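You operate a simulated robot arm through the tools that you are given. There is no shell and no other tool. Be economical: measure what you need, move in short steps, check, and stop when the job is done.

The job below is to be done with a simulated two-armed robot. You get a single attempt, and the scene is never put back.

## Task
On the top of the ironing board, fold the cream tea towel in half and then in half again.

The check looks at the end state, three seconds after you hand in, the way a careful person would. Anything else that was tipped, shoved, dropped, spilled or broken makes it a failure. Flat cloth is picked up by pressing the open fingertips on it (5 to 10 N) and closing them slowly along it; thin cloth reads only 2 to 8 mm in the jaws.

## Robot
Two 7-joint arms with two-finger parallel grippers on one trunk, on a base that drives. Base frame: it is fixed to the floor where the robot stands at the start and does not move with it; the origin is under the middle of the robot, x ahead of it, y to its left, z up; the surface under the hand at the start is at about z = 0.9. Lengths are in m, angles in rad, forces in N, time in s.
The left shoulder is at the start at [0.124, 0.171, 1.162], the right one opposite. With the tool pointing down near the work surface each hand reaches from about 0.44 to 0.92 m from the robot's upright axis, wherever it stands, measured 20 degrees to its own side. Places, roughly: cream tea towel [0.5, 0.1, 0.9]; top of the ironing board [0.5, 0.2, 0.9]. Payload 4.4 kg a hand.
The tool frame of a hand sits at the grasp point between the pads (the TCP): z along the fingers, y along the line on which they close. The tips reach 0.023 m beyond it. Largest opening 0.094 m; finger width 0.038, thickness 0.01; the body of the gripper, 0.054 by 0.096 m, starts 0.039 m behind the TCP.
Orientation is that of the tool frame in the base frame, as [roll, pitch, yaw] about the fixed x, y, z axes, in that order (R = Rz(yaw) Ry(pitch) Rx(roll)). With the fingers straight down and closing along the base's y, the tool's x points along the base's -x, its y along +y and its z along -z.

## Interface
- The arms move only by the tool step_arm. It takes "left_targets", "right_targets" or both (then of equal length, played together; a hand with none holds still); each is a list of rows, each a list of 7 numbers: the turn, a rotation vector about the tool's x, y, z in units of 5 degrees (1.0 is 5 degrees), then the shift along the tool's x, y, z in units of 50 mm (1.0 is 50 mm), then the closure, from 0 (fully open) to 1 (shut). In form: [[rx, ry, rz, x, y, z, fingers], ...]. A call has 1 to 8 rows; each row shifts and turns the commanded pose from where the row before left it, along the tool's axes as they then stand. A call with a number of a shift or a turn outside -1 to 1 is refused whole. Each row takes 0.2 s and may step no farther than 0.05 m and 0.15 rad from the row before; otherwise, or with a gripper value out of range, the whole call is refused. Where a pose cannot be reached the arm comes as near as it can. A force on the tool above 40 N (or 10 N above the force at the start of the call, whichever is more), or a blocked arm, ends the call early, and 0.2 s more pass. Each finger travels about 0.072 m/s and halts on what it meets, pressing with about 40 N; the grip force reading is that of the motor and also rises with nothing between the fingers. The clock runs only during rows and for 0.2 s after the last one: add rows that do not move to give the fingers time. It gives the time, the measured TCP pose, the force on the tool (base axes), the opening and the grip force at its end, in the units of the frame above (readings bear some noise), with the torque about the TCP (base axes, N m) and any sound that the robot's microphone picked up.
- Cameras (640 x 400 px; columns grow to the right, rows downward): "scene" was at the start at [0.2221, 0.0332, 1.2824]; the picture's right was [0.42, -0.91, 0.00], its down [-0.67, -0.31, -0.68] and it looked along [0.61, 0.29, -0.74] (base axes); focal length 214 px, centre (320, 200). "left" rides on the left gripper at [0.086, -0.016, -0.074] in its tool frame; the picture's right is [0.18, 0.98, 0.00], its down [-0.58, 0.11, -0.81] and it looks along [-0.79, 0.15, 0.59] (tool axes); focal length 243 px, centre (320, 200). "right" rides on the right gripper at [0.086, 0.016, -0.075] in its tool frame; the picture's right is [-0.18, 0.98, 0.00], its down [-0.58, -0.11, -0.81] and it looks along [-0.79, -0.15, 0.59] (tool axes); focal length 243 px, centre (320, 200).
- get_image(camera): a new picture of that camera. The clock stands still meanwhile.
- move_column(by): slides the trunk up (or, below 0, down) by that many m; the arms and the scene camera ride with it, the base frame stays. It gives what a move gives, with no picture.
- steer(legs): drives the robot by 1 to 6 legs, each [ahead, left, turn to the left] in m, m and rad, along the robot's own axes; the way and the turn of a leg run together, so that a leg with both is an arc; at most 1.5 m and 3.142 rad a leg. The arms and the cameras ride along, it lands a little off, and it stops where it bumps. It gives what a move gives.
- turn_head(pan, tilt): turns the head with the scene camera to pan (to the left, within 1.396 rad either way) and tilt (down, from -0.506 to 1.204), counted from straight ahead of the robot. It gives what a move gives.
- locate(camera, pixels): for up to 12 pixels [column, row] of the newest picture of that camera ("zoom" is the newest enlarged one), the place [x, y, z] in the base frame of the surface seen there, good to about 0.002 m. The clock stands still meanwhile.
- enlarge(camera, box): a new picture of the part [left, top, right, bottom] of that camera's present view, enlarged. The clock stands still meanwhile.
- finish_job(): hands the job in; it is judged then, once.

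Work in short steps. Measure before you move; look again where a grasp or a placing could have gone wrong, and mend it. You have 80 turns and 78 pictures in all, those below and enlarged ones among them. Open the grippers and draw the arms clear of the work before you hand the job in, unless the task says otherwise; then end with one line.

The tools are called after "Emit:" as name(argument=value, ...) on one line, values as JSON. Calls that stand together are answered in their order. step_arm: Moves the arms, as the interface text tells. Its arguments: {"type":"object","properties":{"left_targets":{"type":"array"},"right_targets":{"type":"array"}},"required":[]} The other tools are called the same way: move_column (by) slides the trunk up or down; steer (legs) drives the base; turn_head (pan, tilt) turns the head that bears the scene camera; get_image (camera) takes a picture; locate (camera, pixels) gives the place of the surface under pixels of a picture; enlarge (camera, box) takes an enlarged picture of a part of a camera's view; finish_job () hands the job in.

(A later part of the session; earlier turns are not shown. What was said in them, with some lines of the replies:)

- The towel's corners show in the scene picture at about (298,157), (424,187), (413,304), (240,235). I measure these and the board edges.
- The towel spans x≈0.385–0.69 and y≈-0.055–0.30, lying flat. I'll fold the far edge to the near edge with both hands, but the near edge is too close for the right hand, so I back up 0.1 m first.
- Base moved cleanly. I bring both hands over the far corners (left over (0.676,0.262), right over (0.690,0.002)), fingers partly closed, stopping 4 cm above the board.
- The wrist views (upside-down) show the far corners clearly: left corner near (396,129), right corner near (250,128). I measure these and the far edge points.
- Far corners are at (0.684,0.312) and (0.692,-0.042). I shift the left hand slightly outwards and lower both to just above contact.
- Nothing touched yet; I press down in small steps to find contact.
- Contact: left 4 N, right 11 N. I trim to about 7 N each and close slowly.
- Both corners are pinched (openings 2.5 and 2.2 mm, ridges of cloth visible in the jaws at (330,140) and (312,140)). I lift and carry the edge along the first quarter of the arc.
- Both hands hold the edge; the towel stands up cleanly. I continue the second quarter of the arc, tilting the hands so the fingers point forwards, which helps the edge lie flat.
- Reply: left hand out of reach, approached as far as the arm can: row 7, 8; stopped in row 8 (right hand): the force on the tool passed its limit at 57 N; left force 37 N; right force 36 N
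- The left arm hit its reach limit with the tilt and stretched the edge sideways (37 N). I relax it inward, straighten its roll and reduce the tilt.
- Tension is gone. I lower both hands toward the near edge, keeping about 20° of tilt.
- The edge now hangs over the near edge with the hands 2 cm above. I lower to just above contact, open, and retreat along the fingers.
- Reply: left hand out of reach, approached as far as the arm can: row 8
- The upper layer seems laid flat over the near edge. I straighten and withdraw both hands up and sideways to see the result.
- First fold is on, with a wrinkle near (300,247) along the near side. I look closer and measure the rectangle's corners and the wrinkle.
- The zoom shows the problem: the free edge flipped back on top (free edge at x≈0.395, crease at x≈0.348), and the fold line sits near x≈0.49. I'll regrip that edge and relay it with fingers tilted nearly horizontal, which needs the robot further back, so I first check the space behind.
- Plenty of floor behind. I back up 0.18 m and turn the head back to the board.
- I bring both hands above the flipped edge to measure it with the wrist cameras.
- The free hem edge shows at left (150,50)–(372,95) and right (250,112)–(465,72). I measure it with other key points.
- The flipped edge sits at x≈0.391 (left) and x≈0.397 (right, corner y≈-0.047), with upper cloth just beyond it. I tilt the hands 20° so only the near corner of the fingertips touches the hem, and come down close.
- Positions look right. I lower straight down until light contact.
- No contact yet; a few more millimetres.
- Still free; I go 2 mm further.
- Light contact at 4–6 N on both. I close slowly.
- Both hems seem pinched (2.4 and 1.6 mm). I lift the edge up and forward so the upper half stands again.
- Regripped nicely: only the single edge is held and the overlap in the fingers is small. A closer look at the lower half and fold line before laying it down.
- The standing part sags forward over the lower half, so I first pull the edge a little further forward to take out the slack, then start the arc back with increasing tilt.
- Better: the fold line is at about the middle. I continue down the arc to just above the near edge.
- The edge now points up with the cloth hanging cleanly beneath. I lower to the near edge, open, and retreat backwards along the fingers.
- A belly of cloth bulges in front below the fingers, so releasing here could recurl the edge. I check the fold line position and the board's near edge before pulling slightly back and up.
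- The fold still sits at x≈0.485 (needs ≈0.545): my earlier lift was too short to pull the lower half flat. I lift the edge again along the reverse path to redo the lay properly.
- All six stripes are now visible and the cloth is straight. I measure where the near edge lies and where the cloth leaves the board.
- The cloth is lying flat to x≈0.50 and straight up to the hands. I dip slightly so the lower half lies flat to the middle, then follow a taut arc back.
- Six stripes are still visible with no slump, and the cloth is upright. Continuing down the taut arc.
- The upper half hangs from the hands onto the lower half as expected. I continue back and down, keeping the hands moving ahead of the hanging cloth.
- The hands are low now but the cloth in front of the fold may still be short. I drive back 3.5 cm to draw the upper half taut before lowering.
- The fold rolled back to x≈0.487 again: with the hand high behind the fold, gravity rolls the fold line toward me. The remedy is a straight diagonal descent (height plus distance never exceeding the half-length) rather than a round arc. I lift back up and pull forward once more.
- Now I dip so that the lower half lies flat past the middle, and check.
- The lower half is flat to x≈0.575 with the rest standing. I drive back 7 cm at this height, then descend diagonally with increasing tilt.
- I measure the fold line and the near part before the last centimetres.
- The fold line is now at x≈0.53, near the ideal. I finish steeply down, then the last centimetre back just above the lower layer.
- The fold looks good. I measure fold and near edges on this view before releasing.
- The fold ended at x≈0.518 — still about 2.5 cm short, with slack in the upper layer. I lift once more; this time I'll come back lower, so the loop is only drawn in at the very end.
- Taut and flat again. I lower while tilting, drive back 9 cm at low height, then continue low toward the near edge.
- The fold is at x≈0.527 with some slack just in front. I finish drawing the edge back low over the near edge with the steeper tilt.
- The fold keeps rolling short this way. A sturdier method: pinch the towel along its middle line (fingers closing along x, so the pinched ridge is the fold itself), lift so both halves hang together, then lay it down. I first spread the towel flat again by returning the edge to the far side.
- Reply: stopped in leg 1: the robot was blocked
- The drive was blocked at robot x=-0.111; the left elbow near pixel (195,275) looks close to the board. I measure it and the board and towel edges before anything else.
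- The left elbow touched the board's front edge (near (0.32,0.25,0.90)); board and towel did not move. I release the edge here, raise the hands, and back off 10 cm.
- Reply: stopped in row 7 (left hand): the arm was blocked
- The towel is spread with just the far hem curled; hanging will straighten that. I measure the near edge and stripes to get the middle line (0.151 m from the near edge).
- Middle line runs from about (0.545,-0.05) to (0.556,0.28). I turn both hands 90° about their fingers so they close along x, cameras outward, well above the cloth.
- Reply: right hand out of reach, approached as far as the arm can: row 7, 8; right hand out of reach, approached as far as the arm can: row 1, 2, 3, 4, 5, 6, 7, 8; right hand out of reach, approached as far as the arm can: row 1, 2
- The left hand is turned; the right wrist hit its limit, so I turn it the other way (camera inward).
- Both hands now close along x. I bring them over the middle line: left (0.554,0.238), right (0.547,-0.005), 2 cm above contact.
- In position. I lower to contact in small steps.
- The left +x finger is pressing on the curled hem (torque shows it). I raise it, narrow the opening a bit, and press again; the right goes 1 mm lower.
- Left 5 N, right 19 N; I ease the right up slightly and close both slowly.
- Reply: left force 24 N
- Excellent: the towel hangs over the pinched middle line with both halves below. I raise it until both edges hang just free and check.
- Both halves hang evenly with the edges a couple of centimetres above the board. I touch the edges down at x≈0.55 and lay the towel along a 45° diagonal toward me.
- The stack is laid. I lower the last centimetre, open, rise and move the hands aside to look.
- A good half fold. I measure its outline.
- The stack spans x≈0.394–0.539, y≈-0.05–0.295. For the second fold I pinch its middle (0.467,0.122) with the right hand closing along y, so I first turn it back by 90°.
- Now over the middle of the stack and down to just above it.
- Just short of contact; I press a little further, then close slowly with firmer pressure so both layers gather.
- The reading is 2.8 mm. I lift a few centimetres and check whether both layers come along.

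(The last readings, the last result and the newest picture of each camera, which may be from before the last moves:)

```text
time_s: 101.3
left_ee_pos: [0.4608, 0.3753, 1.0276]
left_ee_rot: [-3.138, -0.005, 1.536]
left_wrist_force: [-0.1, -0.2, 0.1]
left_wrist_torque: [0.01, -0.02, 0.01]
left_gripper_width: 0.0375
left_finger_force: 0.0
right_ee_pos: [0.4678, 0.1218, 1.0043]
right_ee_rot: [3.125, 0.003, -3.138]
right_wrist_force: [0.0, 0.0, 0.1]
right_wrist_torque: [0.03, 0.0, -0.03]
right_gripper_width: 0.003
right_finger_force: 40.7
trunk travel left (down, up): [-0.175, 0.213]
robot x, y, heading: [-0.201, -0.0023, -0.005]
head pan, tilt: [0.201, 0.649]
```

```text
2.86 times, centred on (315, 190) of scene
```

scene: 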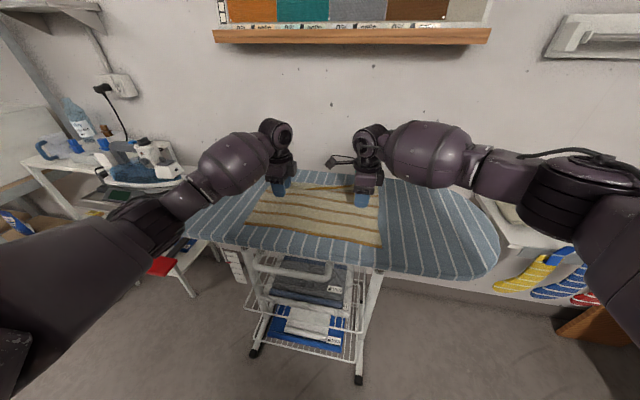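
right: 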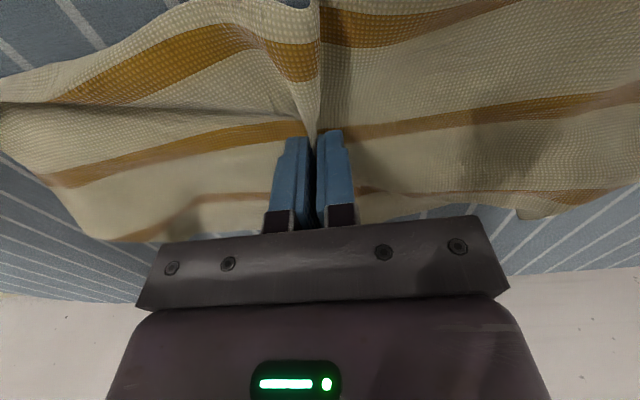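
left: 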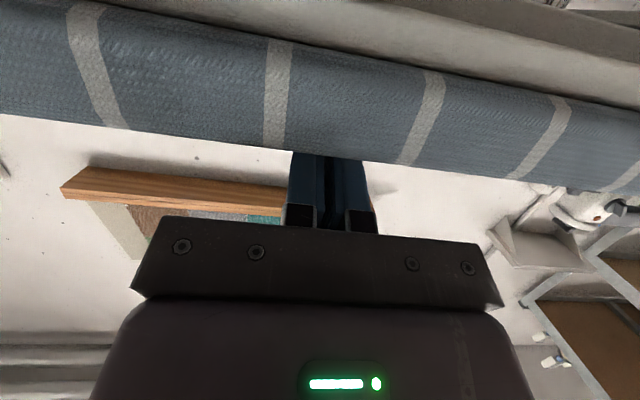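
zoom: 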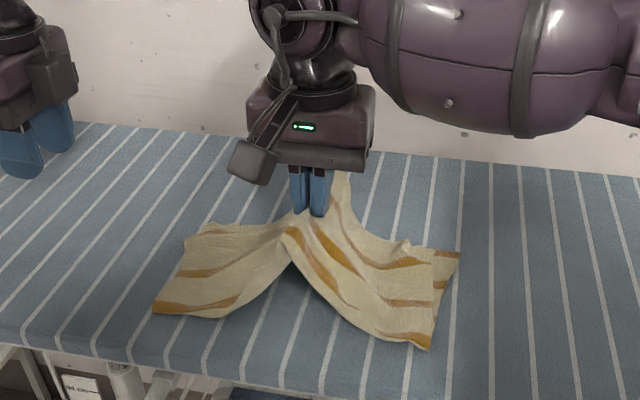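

The near fold arches up together. I zoom into the arch to see whether the lower layer is up too.

Emit:
enlarge(camera="scene", box=[255, 185, 375, 255])

Emit:
locate(camera="zoom", pixels=[[250, 150], [250, 175], [250, 210], [265, 140], [300, 190], [220, 190], [250, 240]])

```text
5.33 times, centred on (315, 220) of scene
```

zoom: 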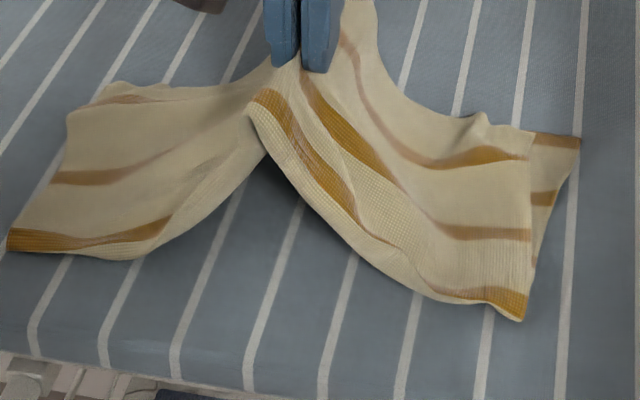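

```text
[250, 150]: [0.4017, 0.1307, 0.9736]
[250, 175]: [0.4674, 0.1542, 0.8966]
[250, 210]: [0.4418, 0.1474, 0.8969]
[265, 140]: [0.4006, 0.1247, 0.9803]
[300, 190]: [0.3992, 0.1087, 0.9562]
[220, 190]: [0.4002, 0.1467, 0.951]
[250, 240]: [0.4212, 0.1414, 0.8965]
```

Bare board shows beneath the arch, so both layers are lifted. I raise further until the ends hang free.

Emit:
step_arm(right_targets=[[0, 0, 0, 0, 0, -0.6, 1], [0, 0, 0, 0, 0, -0.6, 1], [0, 0, 0, 0, 0, -0.6, 1], [0, 0, 0, 0, 0, 0, 1], [0, 0, 0, 0, 0, 0, 1], [0, 0, 0, 0, 0, 0, 1]])

Emit:
enlarge(camera="scene", box=[210, 90, 420, 230])

Emit:
locate(camera="zoom", pixels=[[270, 320], [280, 340], [300, 340], [320, 340], [340, 330], [260, 300], [350, 310], [300, 260]])

```text
time_s: 102.7
left_ee_pos: [0.4608, 0.376, 1.0281]
left_ee_rot: [-3.135, -0.005, 1.537]
left_wrist_force: [-1.0, 0.7, 0.1]
left_wrist_torque: [0.0, 0.03, 0.02]
left_gripper_width: 0.0377
left_finger_force: 0.1
right_ee_pos: [0.4683, 0.1229, 1.0921]
right_ee_rot: [3.124, 0.004, -3.14]
right_wrist_force: [-0.6, -0.2, -0.3]
right_wrist_torque: [0.01, 0.0, -0.03]
right_gripper_width: 0.0027
right_finger_force: 39.7
trunk travel left (down, up): [-0.175, 0.213]
robot x, y, heading: [-0.2007, -0.0046, -0.005]
head pan, tilt: [0.201, 0.649]
```

```text
2.86 times, centred on (315, 160) of scene
```

zoom: 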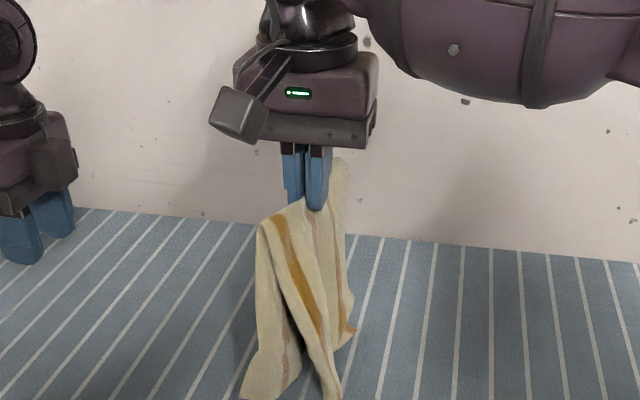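

```text
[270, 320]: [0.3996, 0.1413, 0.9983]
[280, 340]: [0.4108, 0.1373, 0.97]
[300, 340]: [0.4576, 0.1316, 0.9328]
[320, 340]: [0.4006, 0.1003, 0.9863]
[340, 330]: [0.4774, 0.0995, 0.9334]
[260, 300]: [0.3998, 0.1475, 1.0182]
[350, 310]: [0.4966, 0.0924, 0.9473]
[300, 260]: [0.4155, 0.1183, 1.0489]
```

It hangs evenly from the middle. I touch the ends down at y≈0.12 and lay it along a 45° diagonal toward the right (-y).

Emit:
step_arm(right_targets=[[0, 0, 0, 0, 0, 0.3, 1], [0, 0, 0, 0, 0, 0.1, 1], [0, 0, 0, 0, -0.312, 0.272, 1], [0, 0, 0, 0, -0.312, 0.272, 1], [0, 0, 0, 0, -0.312, 0.272, 1], [0, 0, 0, 0, -0.312, 0.272, 1], [0, 0, 0, 0, -0.312, 0.272, 1], [0, 0, 0, 0, 0, 0, 1]])

Emit:
step_arm(right_targets=[[0, 0, 0, 0, -0.312, 0.272, 1], [0, 0, 0, 0, -0.312, 0.272, 1], [0, 0, 0, 0, -0.312, 0.272, 1], [0, 0, 0, 0, -0.312, 0.272, 1], [0, 0, 0, 0, -0.312, 0.252, 1], [0, 0, 0, 0, 0, 0, 1]])

Emit:
enlarge(camera="scene", box=[230, 130, 440, 270])

```text
time_s: 104.5
left_ee_pos: [0.4609, 0.3757, 1.0279]
left_ee_rot: [-3.136, -0.005, 1.537]
left_wrist_force: [0.6, 0.3, 0.0]
left_wrist_torque: [0.02, 0.01, -0.02]
left_gripper_width: 0.0379
left_finger_force: 0.0
right_ee_pos: [0.4691, 0.0458, 1.0041]
right_ee_rot: [3.126, 0.004, -3.14]
right_wrist_force: [-0.2, 0.2, -0.1]
right_wrist_torque: [-0.01, -0.01, 0.01]
right_gripper_width: 0.0033
right_finger_force: 39.7
trunk travel left (down, up): [-0.175, 0.213]
robot x, y, heading: [-0.2067, -0.0053, 0.0]
head pan, tilt: [0.201, 0.649]
```

```text
time_s: 105.9
left_ee_pos: [0.4612, 0.3756, 1.0271]
left_ee_rot: [-3.135, -0.006, 1.537]
left_wrist_force: [0.5, 0.6, 0.3]
left_wrist_torque: [0.02, -0.03, -0.01]
left_gripper_width: 0.0376
left_finger_force: 0.0
right_ee_pos: [0.4673, -0.0324, 0.9367]
right_ee_rot: [3.125, 0.004, -3.139]
right_wrist_force: [0.1, -0.2, 1.3]
right_wrist_torque: [0.0, 0.01, -0.02]
right_gripper_width: 0.0028
right_finger_force: 40.1
trunk travel left (down, up): [-0.175, 0.213]
robot x, y, heading: [-0.2041, -0.0018, 0.004]
head pan, tilt: [0.201, 0.649]
```

```text
2.86 times, centred on (335, 200) of scene
```

zoom: 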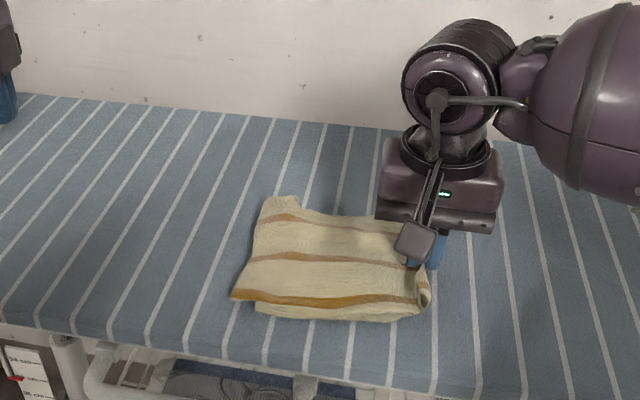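

A neat quarter. I lower a touch, open, lift straight up and move the hand away to the right.

Emit:
step_arm(right_targets=[[0, 0, 0, 0, -0.1, 0.08, 1], [0, 0, 0, 0, 0, 0, 0.9], [0, 0, 0, 0, 0, 0, 0.75], [0, 0, 0, 0, 0, 0, 0.6], [0, 0, 0, 0, 0, -0.3, 0.6], [0, 0, 0, 0, 0, -0.8, 0.6], [0, 0, 0, 0, 0, -0.8, 0.6], [0, 0, 0, 0, 0, 0, 0.6]])

Emit:
step_arm(right_targets=[[0, 0, 0, 0, -0.9, -0.1, 0.6], [0, 0, 0, 0, -0.9, 0, 0.6], [0, 0, 0, 0, -0.9, 0, 0.6], [0, 0, 0, 0, -0.9, 0, 0.6]])

Emit:
enlarge(camera="scene", box=[270, 170, 400, 260])

Emit:
locate(camera="zoom", pixels=[[130, 100], [160, 90], [200, 110], [350, 140], [420, 160], [470, 280], [440, 310], [250, 320], [80, 280], [130, 310], [300, 200], [430, 220]])

```text
time_s: 107.7
left_ee_pos: [0.462, 0.3745, 1.0278]
left_ee_rot: [-3.135, -0.005, 1.538]
left_wrist_force: [-0.6, -0.3, -0.1]
left_wrist_torque: [-0.03, 0.04, -0.01]
left_gripper_width: 0.0376
left_finger_force: 0.1
right_ee_pos: [0.4657, -0.0368, 1.0273]
right_ee_rot: [3.124, 0.001, -3.141]
right_wrist_force: [0.0, -0.8, 0.6]
right_wrist_torque: [0.0, -0.01, -0.01]
right_gripper_width: 0.0376
right_finger_force: 0.0
trunk travel left (down, up): [-0.175, 0.213]
robot x, y, heading: [-0.1982, 0.0015, 0.002]
head pan, tilt: [0.201, 0.649]
```

```text
time_s: 108.7
left_ee_pos: [0.4612, 0.3744, 1.0286]
left_ee_rot: [-3.137, -0.004, 1.538]
left_wrist_force: [0.5, -1.2, -0.3]
left_wrist_torque: [0.02, 0.01, -0.01]
left_gripper_width: 0.0376
left_finger_force: 0.0
right_ee_pos: [0.468, -0.2177, 1.0292]
right_ee_rot: [3.123, 0.004, -3.139]
right_wrist_force: [-0.4, -0.3, -0.4]
right_wrist_torque: [0.01, 0.02, -0.03]
right_gripper_width: 0.0377
right_finger_force: 0.1
trunk travel left (down, up): [-0.175, 0.213]
robot x, y, heading: [-0.2043, -0.0025, -0.004]
head pan, tilt: [0.201, 0.649]
```

```text
4.44 times, centred on (335, 215) of scene
```

zoom: 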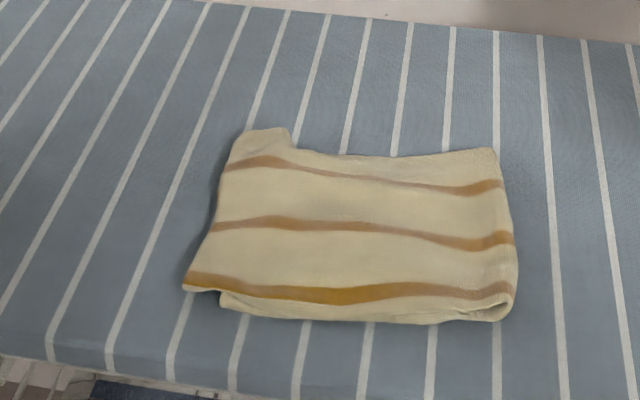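

```text
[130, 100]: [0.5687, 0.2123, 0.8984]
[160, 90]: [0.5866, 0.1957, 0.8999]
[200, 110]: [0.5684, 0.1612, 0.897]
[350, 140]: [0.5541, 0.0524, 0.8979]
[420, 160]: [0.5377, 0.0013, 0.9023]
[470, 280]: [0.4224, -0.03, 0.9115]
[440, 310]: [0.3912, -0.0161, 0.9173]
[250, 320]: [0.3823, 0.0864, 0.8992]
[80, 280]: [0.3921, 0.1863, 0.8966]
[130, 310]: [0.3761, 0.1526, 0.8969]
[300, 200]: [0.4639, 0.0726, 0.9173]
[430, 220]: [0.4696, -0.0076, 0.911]
```

A tidy quarter: about 0.15 × 0.17 m, all layers stacked. I open the grippers, raise the hands, back away and take a final look.

Emit:
step_arm(left_targets=[[0, 0, 0, 0, 0, -0.5, 0], [0, 0, 0, 0, 0, -0.5, 0], [0, 0, 0, 0, 0, 0, 0]], right_targets=[[0, 0, 0, 0, 0, -0.5, 0], [0, 0, 0, 0, 0, -0.5, 0], [0, 0, 0, 0, 0, 0, 0]])

Emit:
steer(legs=[[-0.12, 0, 0]])

Emit:
get_image(camera="scene")

```text
time_s: 109.5
left_ee_pos: [0.4617, 0.3744, 1.0788]
left_ee_rot: [-3.134, -0.005, 1.537]
left_wrist_force: [0.3, 0.4, 0.6]
left_wrist_torque: [-0.01, -0.03, 0.0]
left_gripper_width: 0.0943
left_finger_force: 0.1
right_ee_pos: [0.4687, -0.2166, 1.0797]
right_ee_rot: [3.125, -0.001, -3.139]
right_wrist_force: [0.2, -0.4, -0.3]
right_wrist_torque: [0.0, -0.02, 0.0]
right_gripper_width: 0.0939
right_finger_force: 0.1
trunk travel left (down, up): [-0.175, 0.213]
robot x, y, heading: [-0.2002, -0.0013, -0.004]
head pan, tilt: [0.201, 0.649]
```

```text
time_s: 110.7
left_ee_pos: [0.3418, 0.3743, 1.0777]
left_ee_rot: [-3.136, -0.005, 1.538]
left_wrist_force: [-0.1, -0.5, 0.9]
left_wrist_torque: [0.01, -0.03, -0.03]
left_gripper_width: 0.094
left_finger_force: 0.0
right_ee_pos: [0.3501, -0.2166, 1.079]
right_ee_rot: [3.124, 0.004, -3.137]
right_wrist_force: [0.2, -0.3, -0.2]
right_wrist_torque: [-0.01, 0.0, 0.0]
right_gripper_width: 0.0939
right_finger_force: 0.0
trunk travel left (down, up): [-0.175, 0.213]
robot x, y, heading: [-0.3222, -0.0013, -0.006]
head pan, tilt: [0.201, 0.649]
```

```text
8 pictures are left
```

scene: 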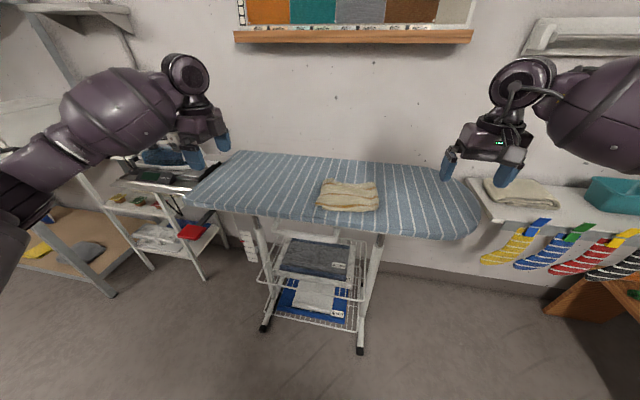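

The towel lies folded in quarters on the board, nothing else looks disturbed, and both hands are open and clear. I hand the job in.

Emit:
finish_job()

```text
The job is handed in.
```

The cream tea towel is on the ironing board, folded in half and then in half again, at about 0.15 × 0.17 m. The left-hand edges of the layers are offset by about 2 cm. While I was working, the left elbow touched the front edge of the board once, but I saw no sign that the board or anything else moved.
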